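You operate a simulated robot arm through the tools that you are given. There is no shell and no other tool. Be economical: measure what you need, move in short steps, check, and stop when the job is done.

The job below is to be done with a simulated two-armed robot. You get a single attempt, and the scene is never put back.

TASK
Press the ink button two times. Then put the brown core from the top of the stacked cartons on the top of the packing bench. Then take the green plate from the top of the stacked cartons and leave it on the brown sheet there. Then fetch the white pad from the top of the stacked cartons and set it on the shelf of the grey table. Then take the teal tin and put it on the top of the packing bench. Then push the drawer one shut. Then push the boards door shut. Then fetch the green tag from the top of the care bench and set it on the teal cover. Keep to this order. Set down upright: brown core, teal tin.

Only the result counts: the job must be done as asked and must still hold three seconds after the hand-in. Knocking over, shifting, dropping, spilling or breaking anything else fails it. Lids that push on must go on centred and level and be pressed home; caps that screw on are set level and turned clockwise until they are tight.

THE ROBOT
Two 7-joint arms with vacuum grippers on one trunk, on a base that drives. Base frame: it is fixed to the floor where the robot stands at the start and does not move with it; the origin is under the middle of the robot, x ahead of it, y to its left, z up; the surface under the hand at the start is at about z = 84. Readings come in cm, rad, newtons and seconds.
The left shoulder is at the start at [7, 17.4, 100.4], the right one opposite. With the tool pointing down near the work surface each hand reaches from about 32 to 80 cm from the robot's upright axis, wherever it stands, measured 20 degrees to its own side. Places, roughly: boards door [750, 240, 40]; brown core (4x4x13 cm) [-380, 520, 70]; brown sheet (22x17x1 cm) [-410, 500, 70]; drawer one [190, 1060, 80]; green plate [-425, 525, 75]; green tag [925, 125, 75]; ink button [60, 0, 80]; shelf of the grey table [-230, 340, 30]; teal cover (22x18x2 cm) [810, 230, 90]; teal tin (8x8x8 cm) [-50, 1010, 80]; top of the packing bench [-320, 850, 80]; white pad (22x12x1 cm) [-440, 510, 70]. Payload 3.5 kg a hand.
Tool frame (each hand has its own): the origin (TCP) lies in the middle of the cups' lips, and z points out of the cups. The gripper has 2 cups of 3.2 cm across, covering 3.2 by 8 cm (tool x, y); the bellows give 1 cm. With the vacuum on, a cup seals on a smooth face that it is pressed against (1 to 4 N); it does not hold porous or soft things. The pull reaches 76 N.
Orientation is told as [roll, pitch, yaw] about the base's x, y, z axes, in that order, counted from this pose: with the cups facing straight down, the tool's x points along the base's -x, its y along +y and its z along -z.

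THE INTERFACE
- The arms move only by the tool jog_arm. It takes "left_deltas", "right_deltas" or both (then of equal length, played together; a hand with none holds still); each is one flat list of numbers, 7 for each row, row after row: the vacuum: 1 switches it on, 0 off, then the shift along the base's x, y, z in cm, then the turn, a rotation vector about the base's x, y, z in degrees. In form: [vac, dx, dy, dz, wx, wy, wz, vac, dx, dy, dz, wx, wy, wz, ...]. A call has 1 to 20 rows; each row shifts and turns the commanded pose from where the row before left it. Each row takes 0.2 s and may step no farther than 5 cm and 0.15 rad from the row before; otherwise, or with a gripper value out of range, the whole call is refused. A pose out of reach is approached as far as the arm can. The call stops where the force on the tool passes 40 N (or 10 N more than at its start, if that is more) or the arm is blocked; 0.2 s more then pass. The pull builds up within a second once a cup has sealed. Time passes only in rows, and 0.2 s behind the last, so rows that do not move give it time. It gives the time, the measured TCP pose, the force on the tool (base axes) and the pull of the vacuum at its end, in the units of the frame above (readings bear some noise), with the torque about the TCP (base axes, N m) and any sound that the robot's microphone picked up, and new pictures: "show" is both (left out), scene, wrist or none (wrist: the cameras of the hands that moved).
- Cameras (640 x 400 px; columns grow to the right, rows downward): "scene" is now at [12.64, 0.62, 130.56]; the picture's right is [0.21, -0.98, 0.00], its down [-0.71, -0.15, -0.69] and it looks along [0.67, 0.14, -0.73] (base axes); focal length 264 px, centre (320, 200). "left" rides on the left gripper at [7.4, -1.9, -11] in its tool frame; the picture's right is [0.25, 0.97, 0.00], its down [-0.77, 0.20, -0.60] and it looks along [-0.58, 0.15, 0.80] (tool axes); focal length 218 px, centre (320, 200). "right" rides on the right gripper at [7.4, 1.9, -11] in its tool frame; the picture's right is [-0.25, 0.97, 0.00], its down [-0.77, -0.20, -0.60] and it looks along [-0.58, -0.15, 0.80] (tool axes); focal length 218 px, centre (320, 200). There is no depth. A picture from a camera that has moved, and an enlarged one, comes with that camera's place and axes in the base frame and with its lens. The place of the scene camera against the robot may be out by one fixed shift of up to 1.8 cm in any direction.
- raise_lower(by): slides the trunk up (or, below 0, down) by that many cm; the arms and the scene camera ride with it, the base frame stays. It gives what a move gives, with no picture.
- steer(legs): drives the robot by 1 to 6 legs, each [ahead, turn to the left] in cm and rad, along the robot's own axes; the way and the turn of a leg run together, so that a leg with both is an arc; at most 150 cm and 3.142 rad a leg. The arms and the cameras ride along, it lands a little off, and it stops where it bumps. It gives what a move gives, and a new picture of the scene camera.
- pan_tilt(pan, tilt): turns the head with the scene camera to pan (to the left, within 1.501 rad either way) and tilt (down, from -0.506 to 1.204), counted from straight ahead of the robot. It gives what a move gives, and a new picture of the scene camera.
- zoom(camera, box): a new picture of the part [left, top, right, bottom] of that camera's present view, enlarged. The clock stands still meanwhile.
- sign_off(): hands the job in; it is judged then, once.

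Work in short steps. Places have to be worked out from the pictures, the camera data and where the tool is seen: move nearer, look again, correct. Check each grasp and each placing, and mend what went wrong. You have 196 turns and 260 pictures in all, those below and enlarged ones among them. Switch the vacuum off and draw the arms clear of the work before you hand the job in, unless the task says otherwise.

The tools are called after ">>>" as a command line: name --argument value ..., lists and objects as JSON in quotes. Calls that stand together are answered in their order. jog_arm: Moves the arms, as the interface text tells. Its arguments: {"type":"object","properties":{"left_deltas":{"type":"array"},"right_deltas":{"type":"array"},"show":{"type":"string","enum":["both","scene","wrist","none"]}},"required":[]} The other tools are called the same way: raise_lower (by) slides the trunk up or down; steer (legs) drives the base; pan_tilt (pan, tilt) turns the head that bears the scene camera; zoom (camera, box) takes an enlarged picture of a part of a camera's view; sign_off () hands the job in.

At the start:

```text
time_s: 0.0
left_tool_pos: [53.55, 27.0, 91.81]
left_tool_rot: [0.0, 0.0, -0.001]
left_ft_force: [-0.1, -0.1, -0.6]
left_torque: [0.01, 0.01, 0.04]
left_pull: 0.0
right_tool_pos: [50.16, -16.65, 97.25]
right_tool_rot: [0.001, 0.001, 0.002]
right_ft_force: [-0.4, -0.1, -0.5]
right_torque: [0.03, -0.01, 0.01]
right_pull: 0.1
trunk travel left (down, up): [-50.0, 34.0]
robot x, y, heading: [0.14, -0.22, 0.0]
head pan, tilt: [0.208, 0.813]
```

scene: 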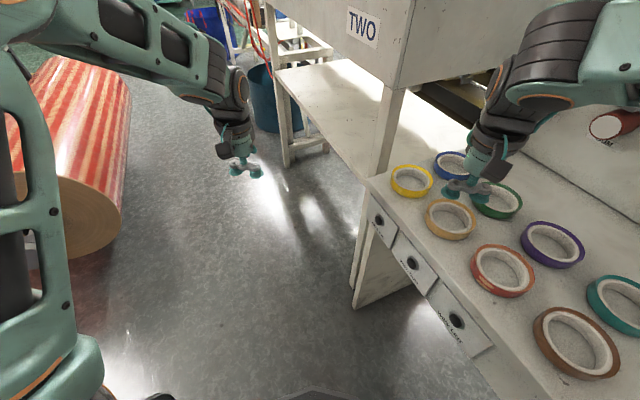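
right: 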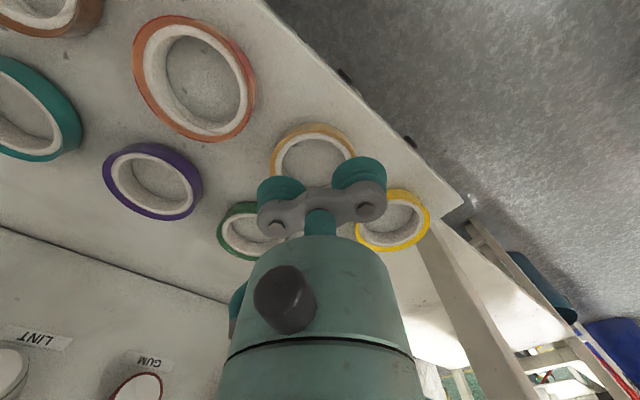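
left: 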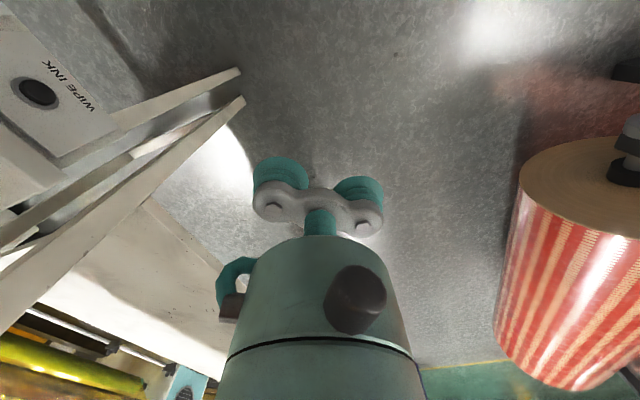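

The bench front shows small labelled buttons; I zoom in on them to read the labels.

>>> zoom --camera "scene" --box '[340, 190, 500, 360]'

>>> zoom --camera "left" --box '[0, 40, 160, 160]'

```text
2.35 times, centred on (420, 275) of scene
camera zoom: at [12.64, 0.62, 130.56], right [0.21, -0.98, 0.0], down [-0.71, -0.15, -0.69], along [0.67, 0.14, -0.73], focal length 622 px, centre (85, 24)
```

zoom: 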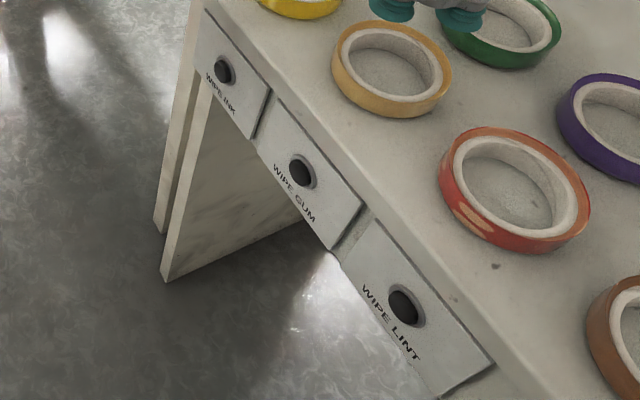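

```text
3.33 times, centred on (80, 100) of left
camera zoom: at [46.16, 25.07, 102.89], right [-0.25, 0.97, 0.0], down [0.77, 0.2, 0.6], along [0.58, 0.15, -0.8], focal length 728 px, centre (1120, 533)
```

zoom: 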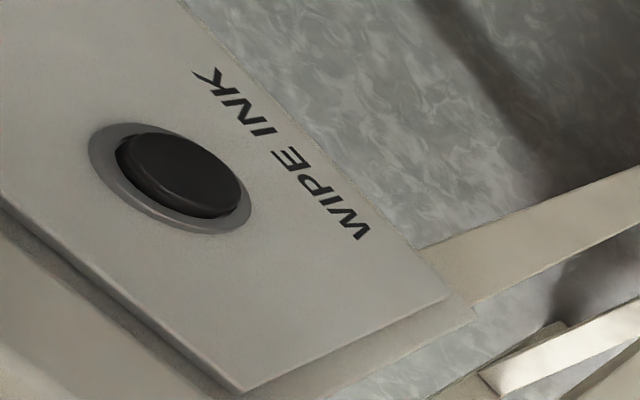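

The front buttons read WIPE INK/GUM/LINT, while a back board carries LINT, GUM and probably INK things. I turn the head to see the back board.

>>> pan_tilt --pan -0.2 --tilt 0.5

>>> zoom --camera "right" --box '[0, 250, 300, 400]'

```text
time_s: 0.9
left_tool_pos: [53.58, 27.08, 91.94]
left_tool_rot: [0.001, 0.0, -0.001]
left_ft_force: [0.6, -0.1, 0.3]
left_torque: [-0.03, 0.01, -0.01]
left_pull: 0.1
right_tool_pos: [50.3, -16.76, 97.27]
right_tool_rot: [-0.001, 0.0, -0.001]
right_ft_force: [-0.5, 0.5, -0.3]
right_torque: [-0.05, 0.01, 0.02]
right_pull: 0.0
trunk travel left (down, up): [-50.0, 34.0]
robot x, y, heading: [0.04, -0.42, 0.004]
head pan, tilt: [-0.201, 0.499]
camera scene: at [13.73, -2.83, 133.26], right [-0.2, -0.98, 0.0], down [-0.47, 0.1, -0.88], along [0.86, -0.17, -0.48], focal length 264 px, centre (320, 200)
```

scene: 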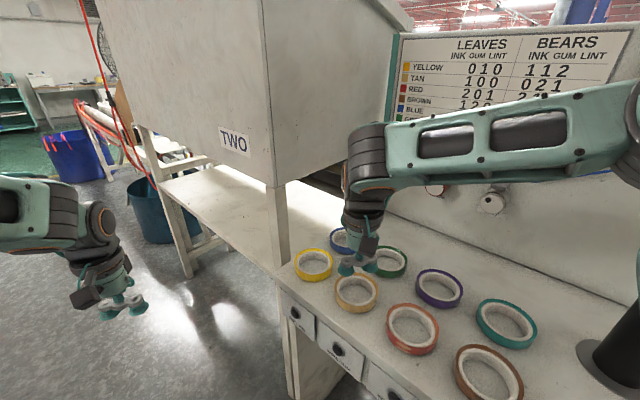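

```text
2.13 times, centred on (150, 325) of right
camera zoom: at [42.9, -14.55, 108.2], right [0.25, 0.97, 0.0], down [0.77, -0.2, 0.6], along [0.58, -0.15, -0.8], focal length 466 px, centre (683, -67)
```

zoom: 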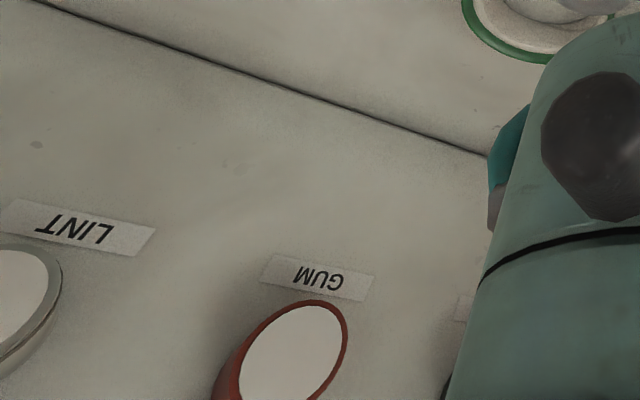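

The wall items look like gauges; the WIPE INK button (about [55, -5, 79], face pointing to the robot's left-front) matches the given place. I lift the right arm clear to see the wall and turn the left hand to face that button.

>>> jog_arm --left_deltas '[0, 0, 0, 0, 0, 0, -7.8, 0, 0, 0, 0, 0, 0, -7.8, 0, 0, 0, 0, 0, 0, -7.8, 0, 0, 0, 0, 0, 0, -7.8, 0, 0, 0, 0, 0, 0, -7.8, 0, 0, 0, 0, 0, 0, -7.8, 0, 0, 0, 0, 0, 0, -7.6, 0, -1, 0, -1, -6.64, -4.76, 0, 0, -1, 0, -1, -6.64, -4.76, 0, 0, -1, 0, -1, -6.64, -4.76, 0, 0, -1, 0, -1, -6.64, -4.76, 0, 0, 0, 0, -1, -6.64, -4.76, 0, 0, 0, 0, -1, -6.64, -4.76, 0, 0, 0, 0, -1, -6.64, -4.76, 0, 0, 0, 0, -1, -6.64, -4.76, 0, 0, 0, 0, -1, -6.64, -4.76, 0, 0, 0, 0, -1, -6.64, -4.76, 0, 0, 0, 0, -1, -6.64, -4.76, 0]' --right_deltas '[0, 0, 0, 4, 0, 0, 0, 0, 0, 0, 4, 0, 0, 0, 0, 0, 0, 4, 0, 0, 0, 0, -4, -2, 2, 0, 0, 0, 0, -4, -2, 2, 0, 0, 0, 0, -4, -2, 0, 0, 0, 0, 0, -4, -2, 0, 0, 0, 0, 0, 0, 0, 0, 0, 0, 0, 0, 0, 0, 0, 0, 0, 0, 0, 0, 0, 0, 0, 0, 0, 0, 0, 0, 0, 0, 0, 0, 0, 0, 0, 0, 0, 0, 0, 0, 0, 0, 0, 0, 0, 0, 0, 0, 0, 0, 0, 0, 0, 0, 0, 0, 0, 0, 0, 0, 0, 0, 0, 0, 0, 0, 0, 0, 0, 0, 0, 0, 0, 0, 0, 0, 0, 0, 0, 0, 0]'

```text
time_s: 4.7
left_tool_pos: [49.52, 27.1, 80.95]
left_tool_rot: [1.543, -1.571, -2.49]
left_ft_force: [-0.6, -0.6, 0.1]
left_torque: [-0.04, -0.01, 0.01]
left_pull: 0.0
right_tool_pos: [35.51, -22.82, 110.58]
right_tool_rot: [-0.001, 0.002, 0.0]
right_ft_force: [-0.9, -0.1, 0.4]
right_torque: [-0.01, 0.01, 0.01]
right_pull: 0.0
right hand out of reach, approached as far as the arm can: row 6, 7
trunk travel left (down, up): [-50.0, 34.0]
robot x, y, heading: [0.22, -0.07, 0.003]
head pan, tilt: [-0.201, 0.499]
camera scene: at [13.79, -2.73, 133.27], right [-0.2, -0.98, 0.0], down [-0.47, 0.09, -0.88], along [0.86, -0.18, -0.48], focal length 264 px, centre (320, 200)
camera right: at [28.2, -20.68, 121.56], right [0.25, 0.97, 0.0], down [0.77, -0.2, 0.6], along [0.58, -0.15, -0.8], focal length 218 px, centre (320, 200)
camera left: at [41.53, 34.94, 73.51], right [0.79, 0.56, -0.25], down [-0.19, 0.61, 0.77], along [0.59, -0.56, 0.58], focal length 218 px, centre (320, 200)
```

scene: 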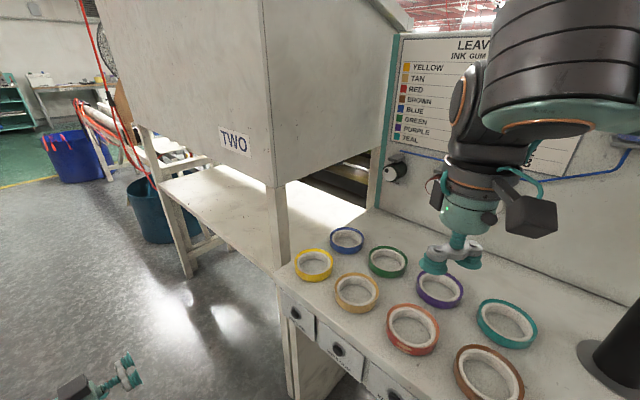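
right: 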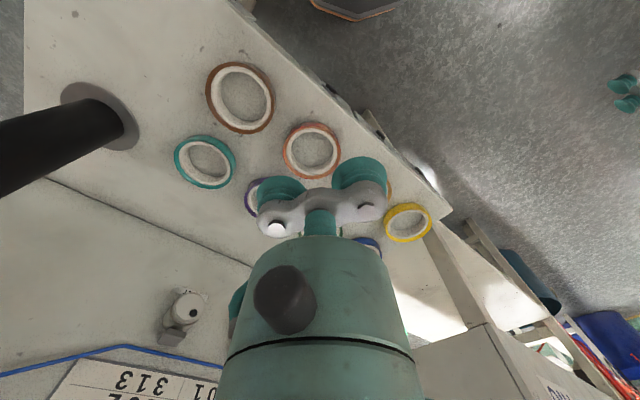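
left: 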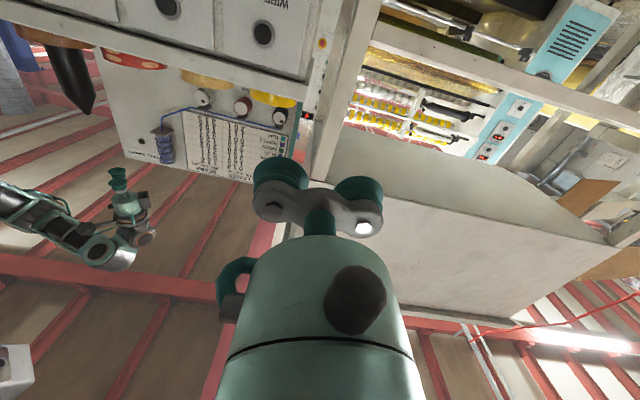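

I zoom on the wall's black item and on the front button in the left camera.

>>> zoom --camera "left" --box '[100, 0, 340, 160]'

>>> zoom --camera "scene" --box '[360, 30, 600, 210]'

```text
2.50 times, centred on (220, 80) of left
camera zoom: at [41.53, 34.94, 73.51], right [0.79, 0.56, -0.25], down [-0.19, 0.61, 0.77], along [0.59, -0.56, 0.58], focal length 546 px, centre (570, 500)
```

zoom: 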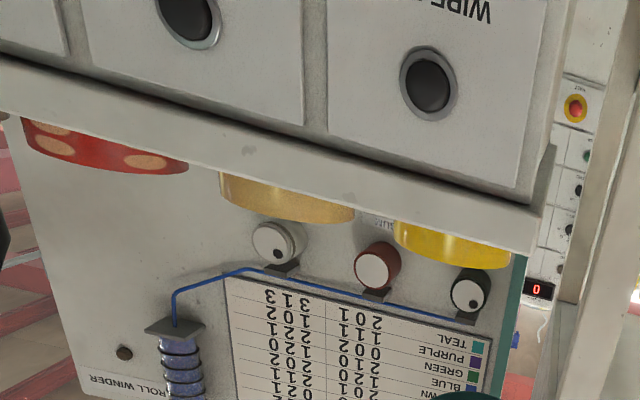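

```text
2.22 times, centred on (480, 120) of scene
camera zoom: at [13.79, -2.73, 133.27], right [-0.2, -0.98, 0.0], down [-0.47, 0.09, -0.88], along [0.86, -0.18, -0.48], focal length 588 px, centre (-36, 378)
```

zoom: 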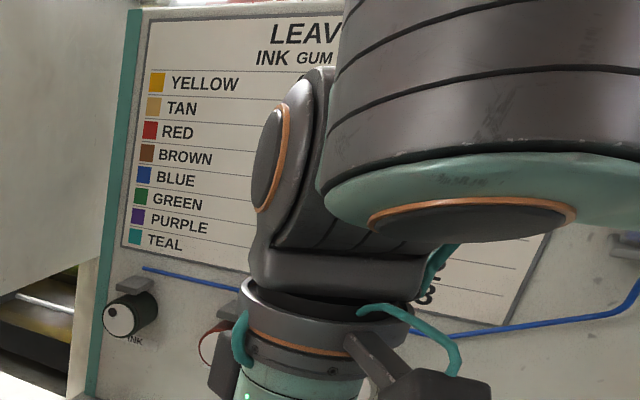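

The wall items are dial gauges, so WIPE INK is the button; I triangulate it near [60.3, -5.3, 75.2]. I move the left hand to about 13 cm in front of it.

>>> jog_arm --left_deltas '[0, 0.55, -3.65, -1, 0, 0, 0, 0, 0.55, -3.65, -1, 0, 0, 0, 0, 0.55, -3.65, -1, 0, 0, 0, 0, 0.55, -3.65, -1, 0, 0, 0, 0, 0.55, -3.65, -1, 0, 0, 0, 0, 0.55, -3.65, -1, 0, 0, 0]'

```text
time_s: 6.1
left_tool_pos: [52.95, 4.92, 75.03]
left_tool_rot: [0.204, -1.566, -1.155]
left_ft_force: [0.0, 0.1, 0.0]
left_torque: [0.02, 0.0, 0.0]
left_pull: 0.0
right_tool_pos: [35.53, -23.01, 110.52]
right_tool_rot: [0.002, 0.003, 0.001]
right_ft_force: [0.2, 0.3, -0.1]
right_torque: [0.0, 0.02, -0.01]
right_pull: 0.0
trunk travel left (down, up): [-50.0, 34.0]
robot x, y, heading: [0.26, 0.17, -0.002]
head pan, tilt: [-0.201, 0.499]
camera scene: at [13.78, -2.95, 133.26], right [-0.2, -0.98, 0.0], down [-0.47, 0.1, -0.88], along [0.86, -0.17, -0.48], focal length 264 px, centre (320, 200)
camera left: at [44.85, 12.75, 67.57], right [0.79, 0.56, -0.25], down [-0.19, 0.61, 0.77], along [0.59, -0.56, 0.58], focal length 218 px, centre (320, 200)
```

scene: 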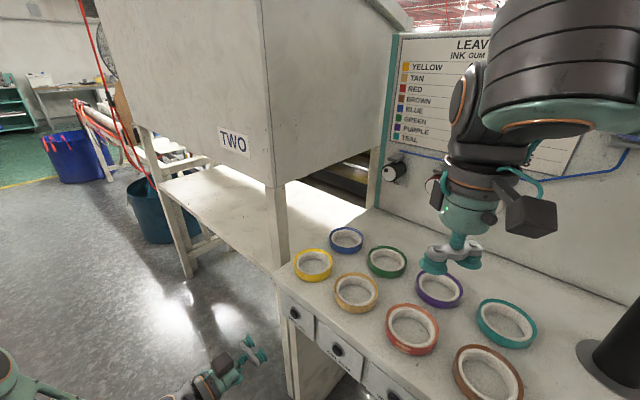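
left: 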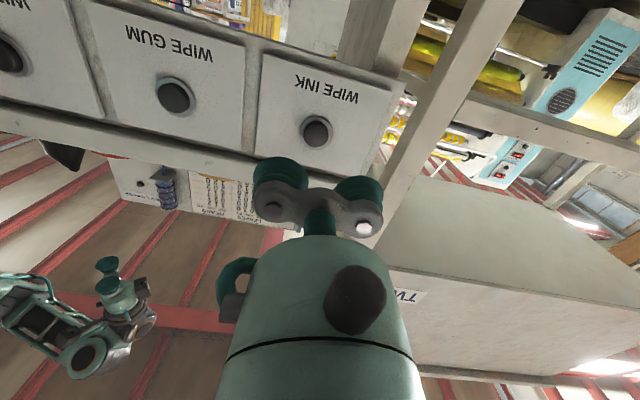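

The button now measures about [59.6, -5.2, 75.5], its face normal about (-0.55, 0.83). I yaw the hand 12° so that one cup leads and bring that cup about 4 cm in front of the button.

>>> jog_arm --left_deltas '[0, 2, -1.68, 0.15, 0, 0, 6, 0, 2, -1.68, 0.15, 0, 0, 6, 0, 2, -1.68, 0.15, 0, 0, 0]' --show "wrist"

```text
time_s: 6.9
left_tool_pos: [58.81, 0.02, 75.23]
left_tool_rot: [0.235, -1.568, -0.974]
left_ft_force: [0.2, 0.0, 0.1]
left_torque: [-0.03, 0.01, -0.01]
left_pull: 0.0
right_tool_pos: [35.53, -22.9, 110.57]
right_tool_rot: [0.002, 0.0, -0.001]
right_ft_force: [0.0, 0.1, 0.7]
right_torque: [-0.01, 0.0, 0.01]
right_pull: 0.1
trunk travel left (down, up): [-50.0, 34.0]
robot x, y, heading: [-0.13, -0.04, -0.001]
head pan, tilt: [-0.201, 0.499]
camera left: at [49.3, 6.04, 68.04], right [0.65, 0.72, -0.25], down [-0.31, 0.55, 0.77], along [0.69, -0.42, 0.58], focal length 218 px, centre (320, 200)
```

left: 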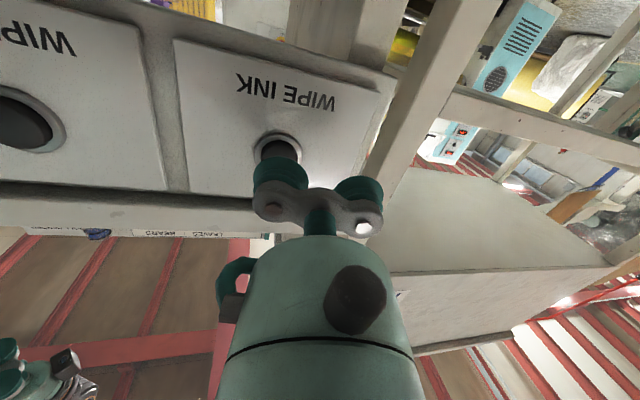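

The leading cup is lined up about 4.3 cm from the button. I advance along the face normal in small steps and watch the force.

>>> jog_arm --left_deltas '[0, 0.72, -0.96, 0.05, 0, 0, 0, 0, 0.72, -0.96, 0.05, 0, 0, 0, 0, 0.72, -0.96, 0.05, 0, 0, 0, 0, 0.18, -0.24, 0.05, 0, 0, 0, 0, 0.18, -0.24, 0, 0, 0, 0]' --show "wrist"

```text
time_s: 8.1
left_tool_pos: [61.24, -3.22, 75.59]
left_tool_rot: [0.302, -1.569, -1.04]
left_ft_force: [-1.0, 3.7, -0.4]
left_torque: [0.0, -0.01, -0.05]
left_pull: 0.1
right_tool_pos: [35.37, -22.92, 110.56]
right_tool_rot: [0.0, -0.001, 0.001]
right_ft_force: [0.5, 0.1, 0.1]
right_torque: [0.0, 0.03, 0.0]
right_pull: 0.0
trunk travel left (down, up): [-50.0, 34.0]
robot x, y, heading: [0.17, -0.05, 0.001]
head pan, tilt: [-0.201, 0.499]
heard: click
camera left: at [51.86, 2.75, 68.23], right [0.65, 0.72, -0.25], down [-0.31, 0.55, 0.77], along [0.69, -0.43, 0.58], focal length 218 px, centre (320, 200)
```

left: 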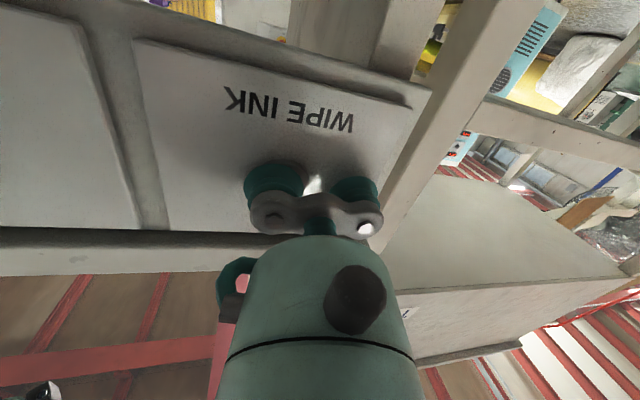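

A click at about 3.8 N: one press. I draw back 2.5 cm to let it spring out, checking for further sounds.

>>> jog_arm --left_deltas '[0, -0.72, 0.96, 0, 0, 0, 0, 0, -0.72, 0.96, 0, 0, 0, 0, 0, 0, 0, 0, 0, 0, 0]' --show "wrist"

```text
time_s: 8.9
left_tool_pos: [59.88, -1.25, 75.66]
left_tool_rot: [0.331, -1.57, -1.07]
left_ft_force: [0.1, -0.2, 0.2]
left_torque: [0.01, 0.02, -0.03]
left_pull: 0.1
right_tool_pos: [35.36, -22.79, 110.51]
right_tool_rot: [0.0, -0.001, 0.001]
right_ft_force: [0.5, 0.3, -0.3]
right_torque: [0.03, -0.01, 0.01]
right_pull: 0.0
trunk travel left (down, up): [-50.0, 34.0]
robot x, y, heading: [0.35, -0.24, -0.002]
head pan, tilt: [-0.201, 0.499]
camera left: at [50.39, 4.63, 68.24], right [0.65, 0.72, -0.25], down [-0.31, 0.55, 0.77], along [0.69, -0.43, 0.58], focal length 218 px, centre (320, 200)
```

left: 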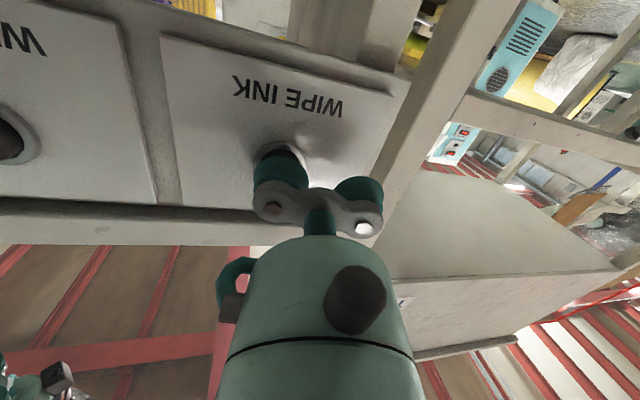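

No sound on release; I press a second time with the same stroke.

>>> jog_arm --left_deltas '[0, 0.72, -0.96, 0, 0, 0, 0, 0, 0.6, -0.8, 0, 0, 0, 0, 0, 0.12, -0.16, 0, 0, 0, 0]' --show "none"

```text
time_s: 9.7
left_tool_pos: [61.31, -3.14, 75.54]
left_tool_rot: [0.114, -1.568, -0.854]
left_ft_force: [-1.1, 3.8, -0.8]
left_torque: [-0.02, -0.01, -0.04]
left_pull: 0.0
right_tool_pos: [35.46, -22.8, 110.52]
right_tool_rot: [0.001, 0.001, -0.001]
right_ft_force: [-0.4, 0.4, 0.1]
right_torque: [0.03, -0.02, 0.0]
right_pull: 0.0
trunk travel left (down, up): [-50.0, 34.0]
robot x, y, heading: [0.37, 0.11, -0.003]
head pan, tilt: [-0.201, 0.499]
heard: click
```

Second click heard. I withdraw the left hand and turn it back to cups-down near the body for driving.

>>> jog_arm --left_deltas '[0, -2.4, 3.2, 0, 0, 0, 0, 0, -2.4, 3.2, 1, 0, 0, 0, 0, -2.4, 3.2, 1, 0, 0, 0, 0, -2.4, 3.2, 1, 0, 0, 0, 0, -1, 1, 2, 5.51, 6.04, 0, 0, -1, 1, 2, 5.51, 6.04, 0, 0, -1, 1, 2, 5.51, 6.04, 0, 0, -1, 1, 2, 5.51, 6.04, 0, 0, -1, 1, 2, 5.51, 6.04, 0, 0, -1, 1, 2, 5.51, 6.04, 0, 0, -1, 1, 2, 5.51, 6.04, 0, 0, -1, 1, 2, 5.51, 6.04, 0, 0, -1, 1, 2, 5.51, 6.04, 0, 0, -1, 1, 2, 5.51, 6.04, 0, 0, -1, 1, 2, 5.51, 6.04, 0, 0, 0, 0, 0, 0, 0, 8.48, 0, 0, 0, 0, 0, 0, 8.48, 0, 0, 0, 0, 0, 0, 8.48, 0, 0, 0, 0, 0, 0, 8.48, 0, 0, 0, 0, 0, 0, 8.48]' --show "none"

>>> pan_tilt --pan 1.4 --tilt 0.25

```text
time_s: 13.9
left_tool_pos: [40.78, 20.49, 100.71]
left_tool_rot: [-0.001, 0.003, 0.005]
left_ft_force: [-0.1, 0.5, 0.6]
left_torque: [0.0, 0.04, -0.01]
left_pull: 0.1
right_tool_pos: [35.47, -22.91, 110.55]
right_tool_rot: [0.004, 0.0, 0.001]
right_ft_force: [-1.7, 0.5, -0.1]
right_torque: [0.0, 0.04, -0.01]
right_pull: 0.0
trunk travel left (down, up): [-50.0, 34.0]
robot x, y, heading: [0.2, 0.12, 0.006]
head pan, tilt: [-0.201, 0.499]
```

```text
time_s: 15.5
left_tool_pos: [40.76, 20.47, 100.53]
left_tool_rot: [0.0, 0.0, 0.0]
left_ft_force: [-0.2, 0.3, -0.1]
left_torque: [0.0, 0.01, 0.02]
left_pull: 0.1
right_tool_pos: [35.51, -22.84, 110.57]
right_tool_rot: [0.004, 0.0, -0.002]
right_ft_force: [0.1, 0.5, -0.5]
right_torque: [0.02, -0.01, 0.02]
right_pull: 0.1
trunk travel left (down, up): [-50.0, 34.0]
robot x, y, heading: [-0.24, 0.07, -0.001]
head pan, tilt: [1.4, 0.25]
camera scene: at [6.4, 8.17, 135.58], right [0.99, -0.17, 0.0], down [-0.04, -0.24, -0.97], along [0.17, 0.95, -0.25], focal length 264 px, centre (320, 200)
```

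scene: 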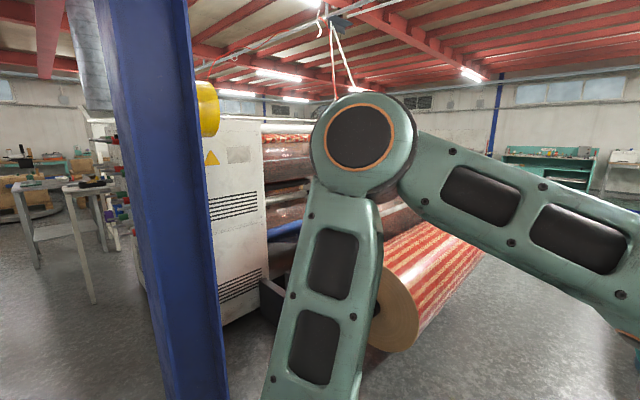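

A machine and roll stand on the left and a blue pillar behind-left. I turn in place toward the cartons' bearing (about 128°) and look ahead.

>>> pan_tilt --pan 0 --tilt 0.3

>>> steer --legs '[[0, 2.0]]'

```text
time_s: 17.1
left_tool_pos: [40.69, 20.47, 100.5]
left_tool_rot: [0.001, 0.002, -0.003]
left_ft_force: [0.9, 0.9, 0.1]
left_torque: [-0.02, 0.0, -0.02]
left_pull: 0.0
right_tool_pos: [35.46, -22.9, 110.5]
right_tool_rot: [0.001, 0.001, -0.001]
right_ft_force: [0.0, 0.0, 0.0]
right_torque: [-0.01, -0.02, 0.0]
right_pull: 0.1
trunk travel left (down, up): [-50.0, 34.0]
robot x, y, heading: [-0.18, -0.07, 0.0]
head pan, tilt: [0.0, 0.3]
camera scene: at [14.14, -1.02, 135.11], right [0.0, -1.0, 0.0], down [-0.3, 0.0, -0.96], along [0.96, 0.0, -0.3], focal length 264 px, centre (320, 200)
```

scene: 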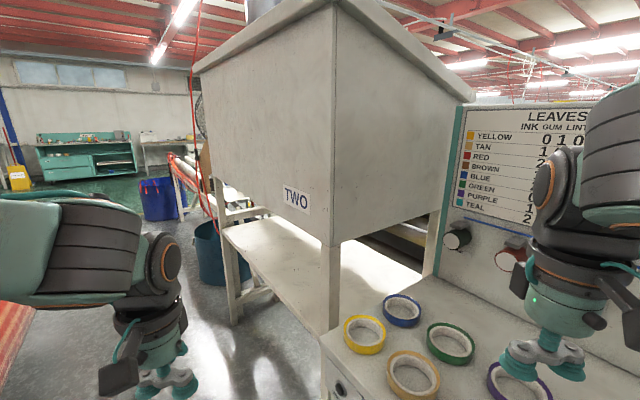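

```text
time_s: 22.3
left_tool_pos: [-35.66, 28.49, 100.58]
left_tool_rot: [0.0, 0.002, 2.002]
left_ft_force: [-0.1, -0.2, 0.2]
left_torque: [-0.01, 0.0, 0.0]
left_pull: 0.0
right_tool_pos: [5.89, 41.86, 110.55]
right_tool_rot: [-0.001, 0.0, 2.002]
right_ft_force: [0.6, -0.6, 0.3]
right_torque: [0.0, -0.01, 0.0]
right_pull: 0.1
trunk travel left (down, up): [-50.0, 34.0]
robot x, y, heading: [-0.05, 0.2, 2.005]
head pan, tilt: [0.0, 0.3]
camera scene: at [-6.24, 11.99, 135.11], right [0.91, 0.42, 0.0], down [0.12, -0.27, -0.96], along [-0.4, 0.87, -0.3], focal length 264 px, centre (320, 200)
```

scene: 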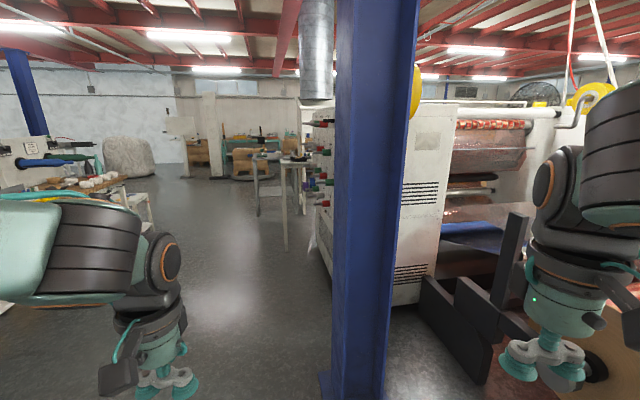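

There's free floor left of the pillar. I zoom on the area where the cartons and grey table should be.

>>> zoom --camera "scene" --box '[170, 90, 340, 260]'

```text
2.35 times, centred on (255, 175) of scene
camera zoom: at [-6.24, 11.99, 135.11], right [0.91, 0.42, 0.0], down [0.12, -0.27, -0.96], along [-0.4, 0.87, -0.3], focal length 622 px, centre (473, 259)
```

zoom: 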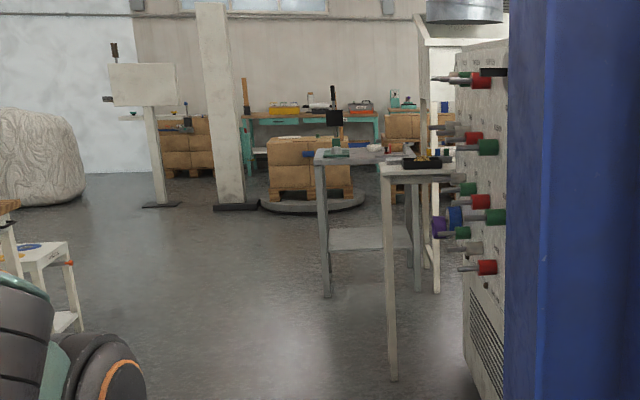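

The cartons stand on a turntable near (-415, 515), with the grey table right of the line and a small white table to the left. I turn a bit further left to clear the pillar, drive 130 cm and look again.

>>> steer --legs '[[0, 0.4], [130, 0]]'

```text
time_s: 30.0
left_tool_pos: [-140.3, 99.13, 100.53]
left_tool_rot: [0.0, 0.002, 2.409]
left_ft_force: [-0.2, -0.3, 0.2]
left_torque: [0.02, 0.01, -0.02]
left_pull: 0.1
right_tool_pos: [-107.37, 127.66, 110.58]
right_tool_rot: [0.002, 0.0, 2.408]
right_ft_force: [0.9, -0.7, 0.0]
right_torque: [0.0, 0.02, -0.02]
right_pull: 0.1
trunk travel left (down, up): [-50.0, 34.0]
robot x, y, heading: [-95.98, 86.68, 2.412]
head pan, tilt: [0.0, 0.3]
camera scene: at [-107.18, 95.55, 135.11], right [0.67, 0.74, 0.0], down [0.22, -0.2, -0.96], along [-0.71, 0.64, -0.3], focal length 264 px, centre (320, 200)
```

scene: 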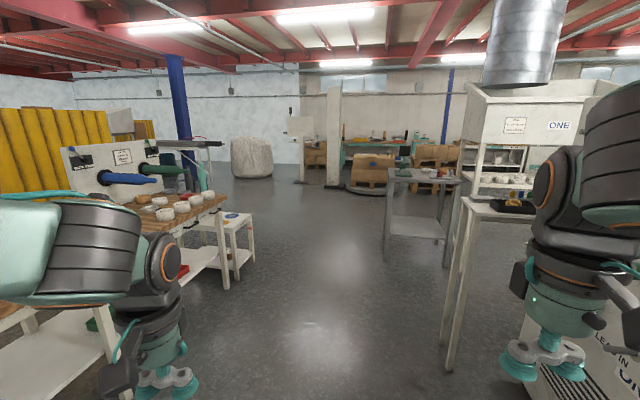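

The gap between the small table and the grey table is about 137 cm and the current heading passes its middle. I drive on 270 cm.

>>> steer --legs '[[140, 0], [130, 0], [0, -0.42]]'

```text
time_s: 44.4
left_tool_pos: [-332.7, 298.74, 100.43]
left_tool_rot: [0.003, 0.002, 1.979]
left_ft_force: [0.2, 0.4, 0.5]
left_torque: [-0.03, 0.04, -0.02]
left_pull: 0.1
right_tool_pos: [-290.79, 311.12, 110.44]
right_tool_rot: [0.002, 0.0, 1.978]
right_ft_force: [-0.3, -0.6, 0.2]
right_torque: [0.02, 0.01, -0.02]
right_pull: 0.1
trunk travel left (down, up): [-50.0, 34.0]
robot x, y, heading: [-297.6, 269.5, 1.979]
head pan, tilt: [0.0, 0.3]
camera scene: at [-303.61, 281.59, 135.11], right [0.92, 0.4, 0.0], down [0.12, -0.27, -0.96], along [-0.38, 0.88, -0.3], focal length 264 px, centre (320, 200)
```

scene: 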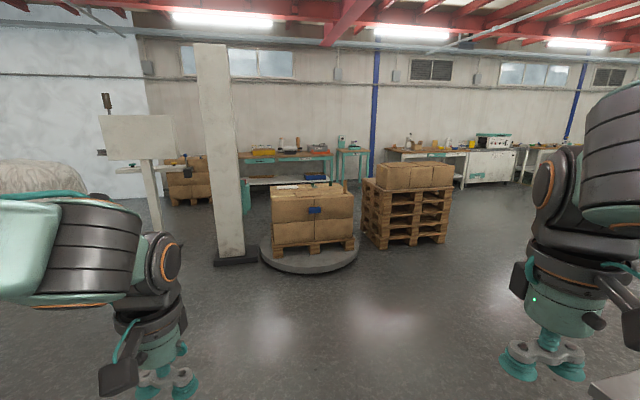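

Both carton stacks are visible; I zoom on the turntable one where the named items should be.

>>> zoom --camera "scene" --box '[240, 140, 400, 280]'

```text
2.86 times, centred on (320, 210) of scene
camera zoom: at [-303.61, 281.59, 135.11], right [0.92, 0.4, 0.0], down [0.12, -0.27, -0.96], along [-0.38, 0.88, -0.3], focal length 756 px, centre (320, 171)
```

zoom: 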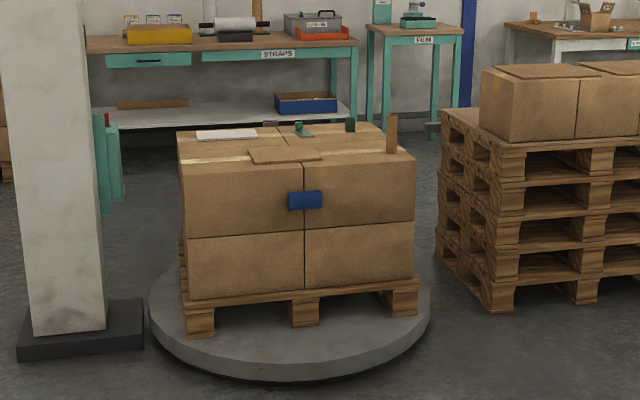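

The turntable stack holds the pad, sheet, plate, a green block and the standing core. I drive up to about 68 cm from the carton front, squaring to its face, and look down.

>>> steer --legs '[[90, 0], [75, 0], [0, 0.127]]'

>>> pan_tilt --pan 0 --tilt 0.6

```text
time_s: 53.4
left_tool_pos: [-401.82, 445.84, 100.45]
left_tool_rot: [0.0, 0.002, 2.104]
left_ft_force: [-0.2, 0.1, -0.4]
left_torque: [-0.01, 0.01, 0.0]
left_pull: 0.1
right_tool_pos: [-361.82, 463.33, 110.64]
right_tool_rot: [-0.001, -0.001, 2.104]
right_ft_force: [-0.7, 0.0, 0.0]
right_torque: [0.01, 0.0, -0.01]
right_pull: 0.1
trunk travel left (down, up): [-50.0, 34.0]
robot x, y, heading: [-363.35, 420.88, 2.107]
head pan, tilt: [0.0, 0.3]
camera scene: at [-370.94, 432.47, 135.11], right [0.86, 0.51, 0.0], down [0.15, -0.25, -0.96], along [-0.49, 0.82, -0.3], focal length 264 px, centre (320, 200)
```

scene: 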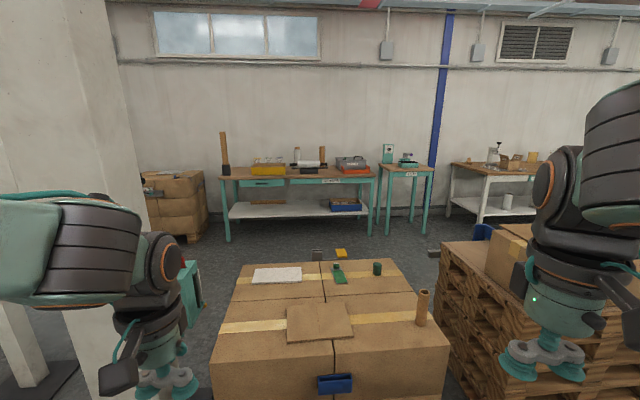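

```text
time_s: 54.2
left_tool_pos: [-401.69, 445.94, 100.42]
left_tool_rot: [0.002, 0.001, 2.105]
left_ft_force: [-0.6, -0.2, -0.2]
left_torque: [0.01, 0.01, -0.02]
left_pull: 0.1
right_tool_pos: [-361.75, 463.34, 110.48]
right_tool_rot: [0.001, 0.0, 2.104]
right_ft_force: [-0.4, 0.2, -0.2]
right_torque: [0.01, 0.01, -0.02]
right_pull: 0.0
trunk travel left (down, up): [-50.0, 34.0]
robot x, y, heading: [-363.23, 421.08, 2.101]
head pan, tilt: [0.0, 0.6]
camera scene: at [-370.58, 432.07, 132.37], right [0.86, 0.51, 0.0], down [0.29, -0.49, -0.83], along [-0.42, 0.71, -0.56], focal length 264 px, centre (320, 200)
```

scene: 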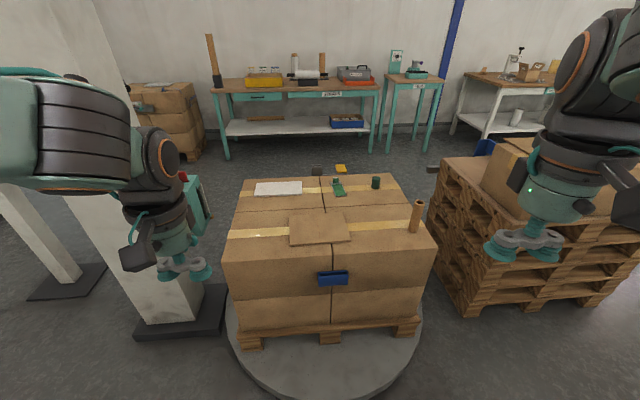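

I zoom on the carton top to see the objects' shapes.

>>> zoom --camera "scene" --box '[220, 160, 450, 290]'

>>> zoom --camera "scene" --box '[390, 185, 440, 240]'

```text
2.78 times, centred on (335, 225) of scene
camera zoom: at [-370.58, 432.07, 132.37], right [0.86, 0.51, 0.0], down [0.29, -0.49, -0.83], along [-0.42, 0.71, -0.56], focal length 736 px, centre (278, 130)
```

zoom: 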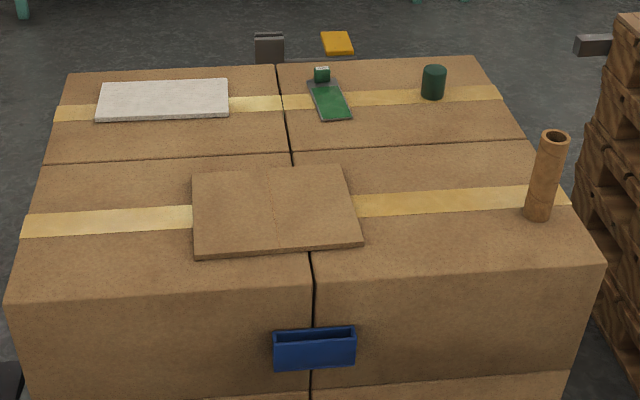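

```text
7.27 times, centred on (415, 212) of scene
camera zoom: at [-370.58, 432.07, 132.37], right [0.86, 0.51, 0.0], down [0.29, -0.49, -0.83], along [-0.42, 0.71, -0.56], focal length 1923 px, centre (-371, 109)
```

zoom: 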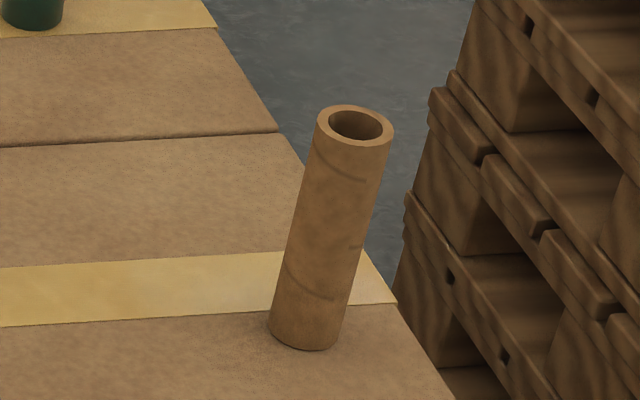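

The core is a hollow cardboard tube standing near the right edge at about (-378, 513), so it must be gripped on its side, ideally with the other hand as backstop. I turn to face it and drive 27 cm closer.

>>> steer --legs '[[0, -0.374], [27, 0]]'

>>> zoom --camera "right" --box '[0, 0, 640, 400]'

>>> zoom --camera "left" --box '[0, 0, 640, 400]'

```text
time_s: 57.2
left_tool_pos: [-394.27, 484.88, 100.5]
left_tool_rot: [0.0, 0.0, 1.729]
left_ft_force: [0.0, 0.1, -0.1]
left_torque: [-0.02, 0.01, 0.0]
left_pull: 0.0
right_tool_pos: [-350.63, 486.38, 110.59]
right_tool_rot: [0.0, 0.002, 1.728]
right_ft_force: [-0.3, 0.4, 0.0]
right_torque: [-0.02, 0.0, -0.02]
right_pull: 0.0
trunk travel left (down, up): [-50.0, 34.0]
robot x, y, heading: [-367.63, 447.86, 1.724]
head pan, tilt: [0.0, 0.6]
camera scene: at [-370.0, 460.49, 132.35], right [0.99, 0.16, 0.0], down [0.09, -0.56, -0.82], along [-0.13, 0.81, -0.57], focal length 264 px, centre (320, 200)
```

scene: 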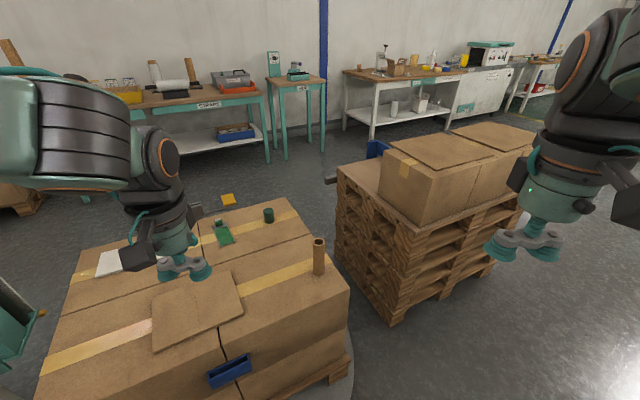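

```text
1.00 times, centred on (320, 200) of right (not enlarged: the box is as wide or as high as the picture)
camera zoom: at [-351.29, 479.06, 121.54], right [-1.0, 0.1, 0.0], down [0.08, 0.79, 0.6], along [0.06, 0.6, -0.8], focal length 218 px, centre (320, 200)
```

zoom: 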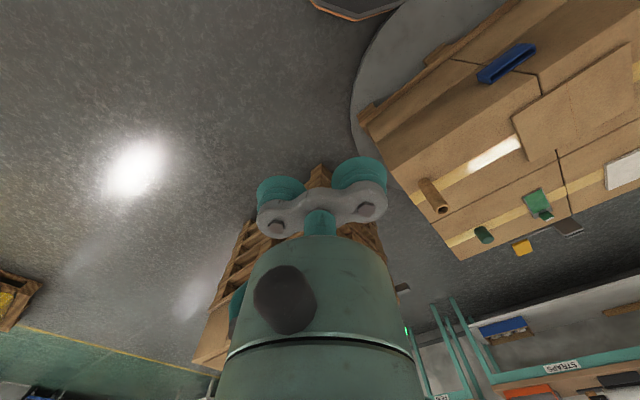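

```text
1.00 times, centred on (320, 200) of left (not enlarged: the box is as wide or as high as the picture)
camera zoom: at [-391.25, 477.93, 111.54], right [-0.92, -0.4, 0.0], down [-0.32, 0.73, 0.6], along [-0.24, 0.55, -0.8], focal length 218 px, centre (320, 200)
```

zoom: 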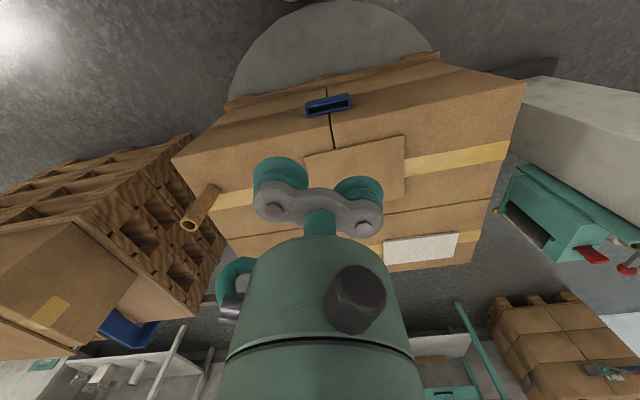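

Both wrist views triangulate the core base to about (-378.8, 516.7), carton top z≈66.9, core top ≈79.5. I swing both hands to face each other horizontally, cups stacked vertically, on either side and above the core.

>>> jog_arm --right_deltas '[0, -0.456, 2.964, -1.5, -1.243, 8.08, 0, 0, -0.456, 2.964, -1.5, -1.243, 8.08, 0, 0, -0.456, 2.964, -1.5, -1.243, 8.08, 0, 0, -0.456, 2.964, -1.5, -1.243, 8.08, 0, 0, -0.456, 2.964, -1.5, -1.243, 8.08, 0, 0, -0.456, 2.964, -1.5, -1.243, 8.08, 0, 0, -0.456, 2.964, -1.5, -1.243, 8.08, 0, 0, -0.456, 2.964, -1.5, -1.243, 8.08, 0, 0, -0.456, 2.964, -1.5, -1.243, 8.08, 0, 0, -0.456, 2.964, -1.5, -1.243, 8.08, 0, 0, -0.456, 2.964, -1.5, -1.243, 8.08, 0]' --left_deltas '[0, -0.384, 2.5, -0.6, 1.243, -8.08, 0, 0, -0.384, 2.5, -0.6, 1.243, -8.08, 0, 0, -0.384, 2.5, -0.6, 1.243, -8.08, 0, 0, -0.384, 2.5, -0.6, 1.243, -8.08, 0, 0, -0.384, 2.5, -0.6, 1.243, -8.08, 0, 0, -0.384, 2.5, -0.6, 1.243, -8.08, 0, 0, -0.384, 2.5, -0.6, 1.243, -8.08, 0, 0, -0.384, 2.5, -0.6, 1.243, -8.08, 0, 0, -0.384, 2.5, -0.6, 1.243, -8.08, 0, 0, -0.384, 2.5, -0.6, 1.243, -8.08, 0, 0, -0.384, 2.5, -0.6, 1.243, -8.08, 0]'

```text
time_s: 59.6
left_tool_pos: [-398.57, 512.53, 93.6]
left_tool_rot: [-1.57, 0.008, 1.722]
left_ft_force: [0.8, 1.5, -0.5]
left_torque: [0.0, -0.03, -0.04]
left_pull: 0.0
right_tool_pos: [-355.57, 519.33, 93.82]
right_tool_rot: [1.573, -0.001, 1.723]
right_ft_force: [0.0, 0.1, -0.3]
right_torque: [0.02, 0.04, 0.04]
right_pull: 0.2
trunk travel left (down, up): [-50.0, 34.0]
robot x, y, heading: [-367.73, 447.66, 1.725]
head pan, tilt: [0.0, 0.6]
camera scene: at [-370.06, 460.78, 132.32], right [0.99, 0.16, 0.0], down [0.09, -0.56, -0.82], along [-0.13, 0.81, -0.57], focal length 264 px, centre (320, 200)
camera right: at [-343.64, 513.84, 95.62], right [-0.04, 0.25, 0.97], down [0.48, 0.85, -0.2], along [-0.88, 0.46, -0.15], focal length 218 px, centre (320, 200)
camera left: at [-408.38, 503.71, 95.71], right [0.04, -0.26, -0.97], down [-0.71, 0.67, -0.21], along [0.7, 0.7, -0.16], focal length 218 px, centre (320, 200)
```

scene: 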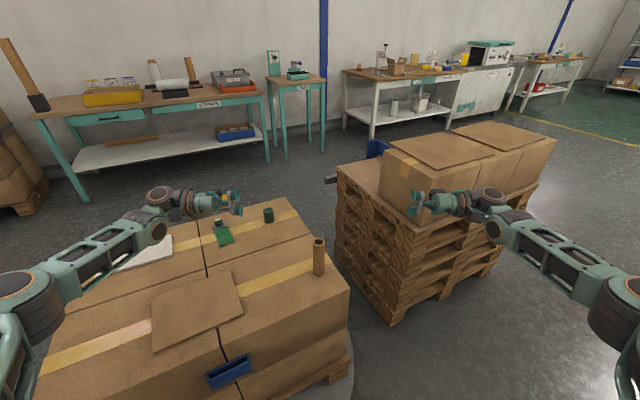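
right: 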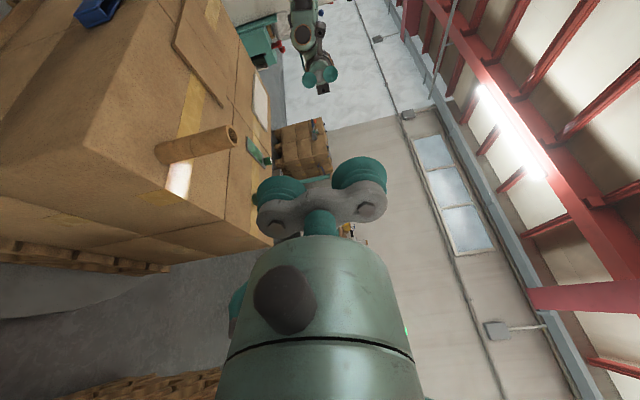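
left: 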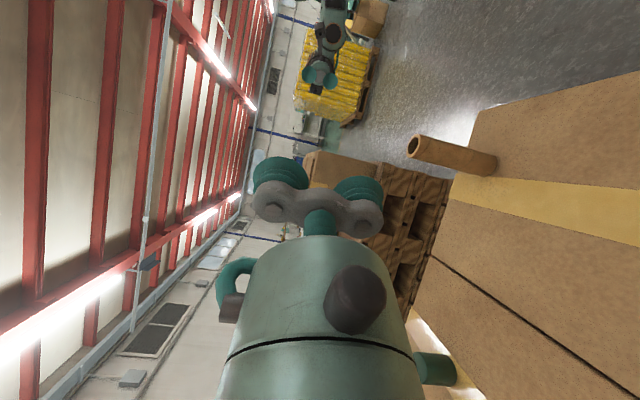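

Both hands see the core at about (-379, 517.5). I lower both to z≈75.5 and close in to 9 cm on each side.

>>> jog_arm --right_deltas '[0, 0, 0, -4.57, 0, 0, 0, 0, 0, 0, -4.57, 0, 0, 0, 0, 0, 0, -4.57, 0, 0, 0, 0, 0, 0, -4.57, 0, 0, 0, 0, -3.6, -0.1, 0, 0, 0, 0, 0, -3.6, -0.1, 0, 0, 0, 0, 0, -3.6, -0.1, 0, 0, 0, 0, 0, -3.6, -0.1, 0, 0, 0, 0]' --left_deltas '[0, 0, 0, -4.52, 0, 0, 0, 0, 0, 0, -4.52, 0, 0, 0, 0, 0, 0, -4.52, 0, 0, 0, 0, 0, 0, -4.52, 0, 0, 0, 0, 2.67, 0.9, 0, 0, 0, 0, 0, 2.67, 0.9, 0, 0, 0, 0, 0, 2.67, 0.9, 0, 0, 0, 0, 0, 2.67, 0.9, 0, 0, 0, 0]'

```text
time_s: 61.5
left_tool_pos: [-387.77, 515.89, 75.75]
left_tool_rot: [-1.567, 0.007, 1.722]
left_ft_force: [0.5, 0.1, 0.1]
left_torque: [0.01, -0.02, 0.01]
left_pull: 0.0
right_tool_pos: [-370.11, 518.58, 75.71]
right_tool_rot: [1.568, -0.005, 1.722]
right_ft_force: [-0.6, 0.3, -0.3]
right_torque: [0.0, 0.01, -0.01]
right_pull: 0.0
trunk travel left (down, up): [-50.0, 34.0]
robot x, y, heading: [-367.66, 447.71, 1.729]
head pan, tilt: [0.0, 0.6]
camera scene: at [-370.02, 460.49, 132.35], right [0.99, 0.16, 0.0], down [0.09, -0.56, -0.82], along [-0.13, 0.81, -0.57], focal length 264 px, centre (320, 200)
camera right: at [-358.08, 513.17, 77.62], right [-0.04, 0.25, 0.97], down [0.48, 0.85, -0.2], along [-0.88, 0.46, -0.15], focal length 218 px, centre (320, 200)
camera left: at [-397.6, 507.02, 77.71], right [0.04, -0.26, -0.97], down [-0.71, 0.67, -0.21], along [0.7, 0.7, -0.16], focal length 218 px, centre (320, 200)
```

scene: 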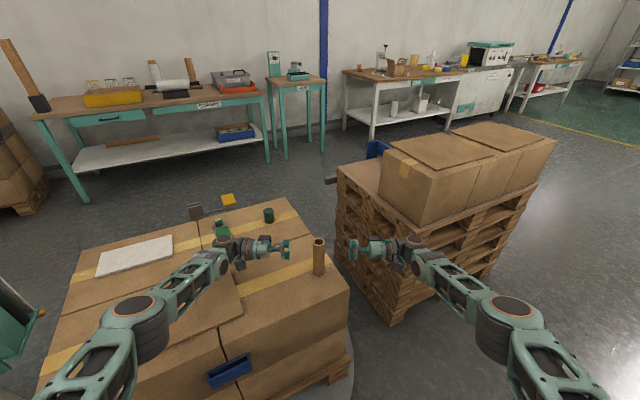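
right: 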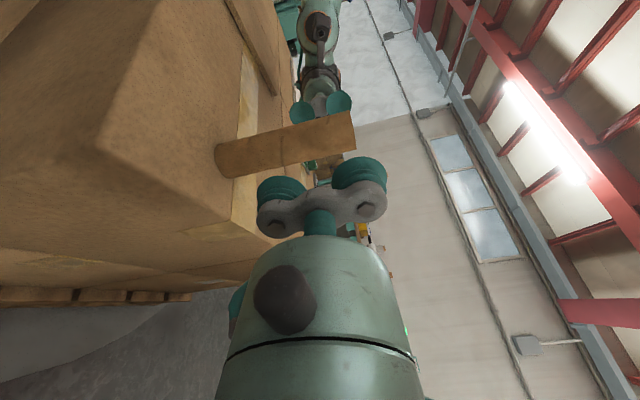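
left: 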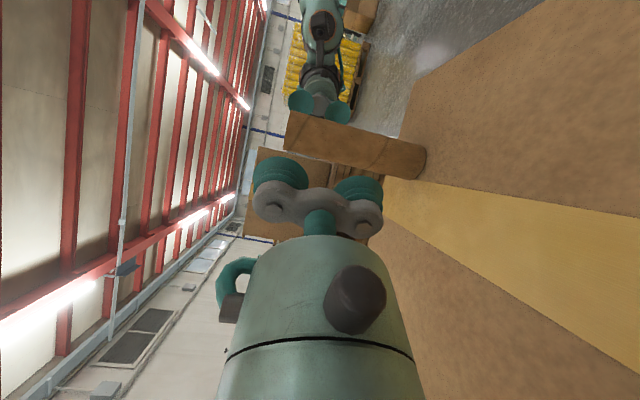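

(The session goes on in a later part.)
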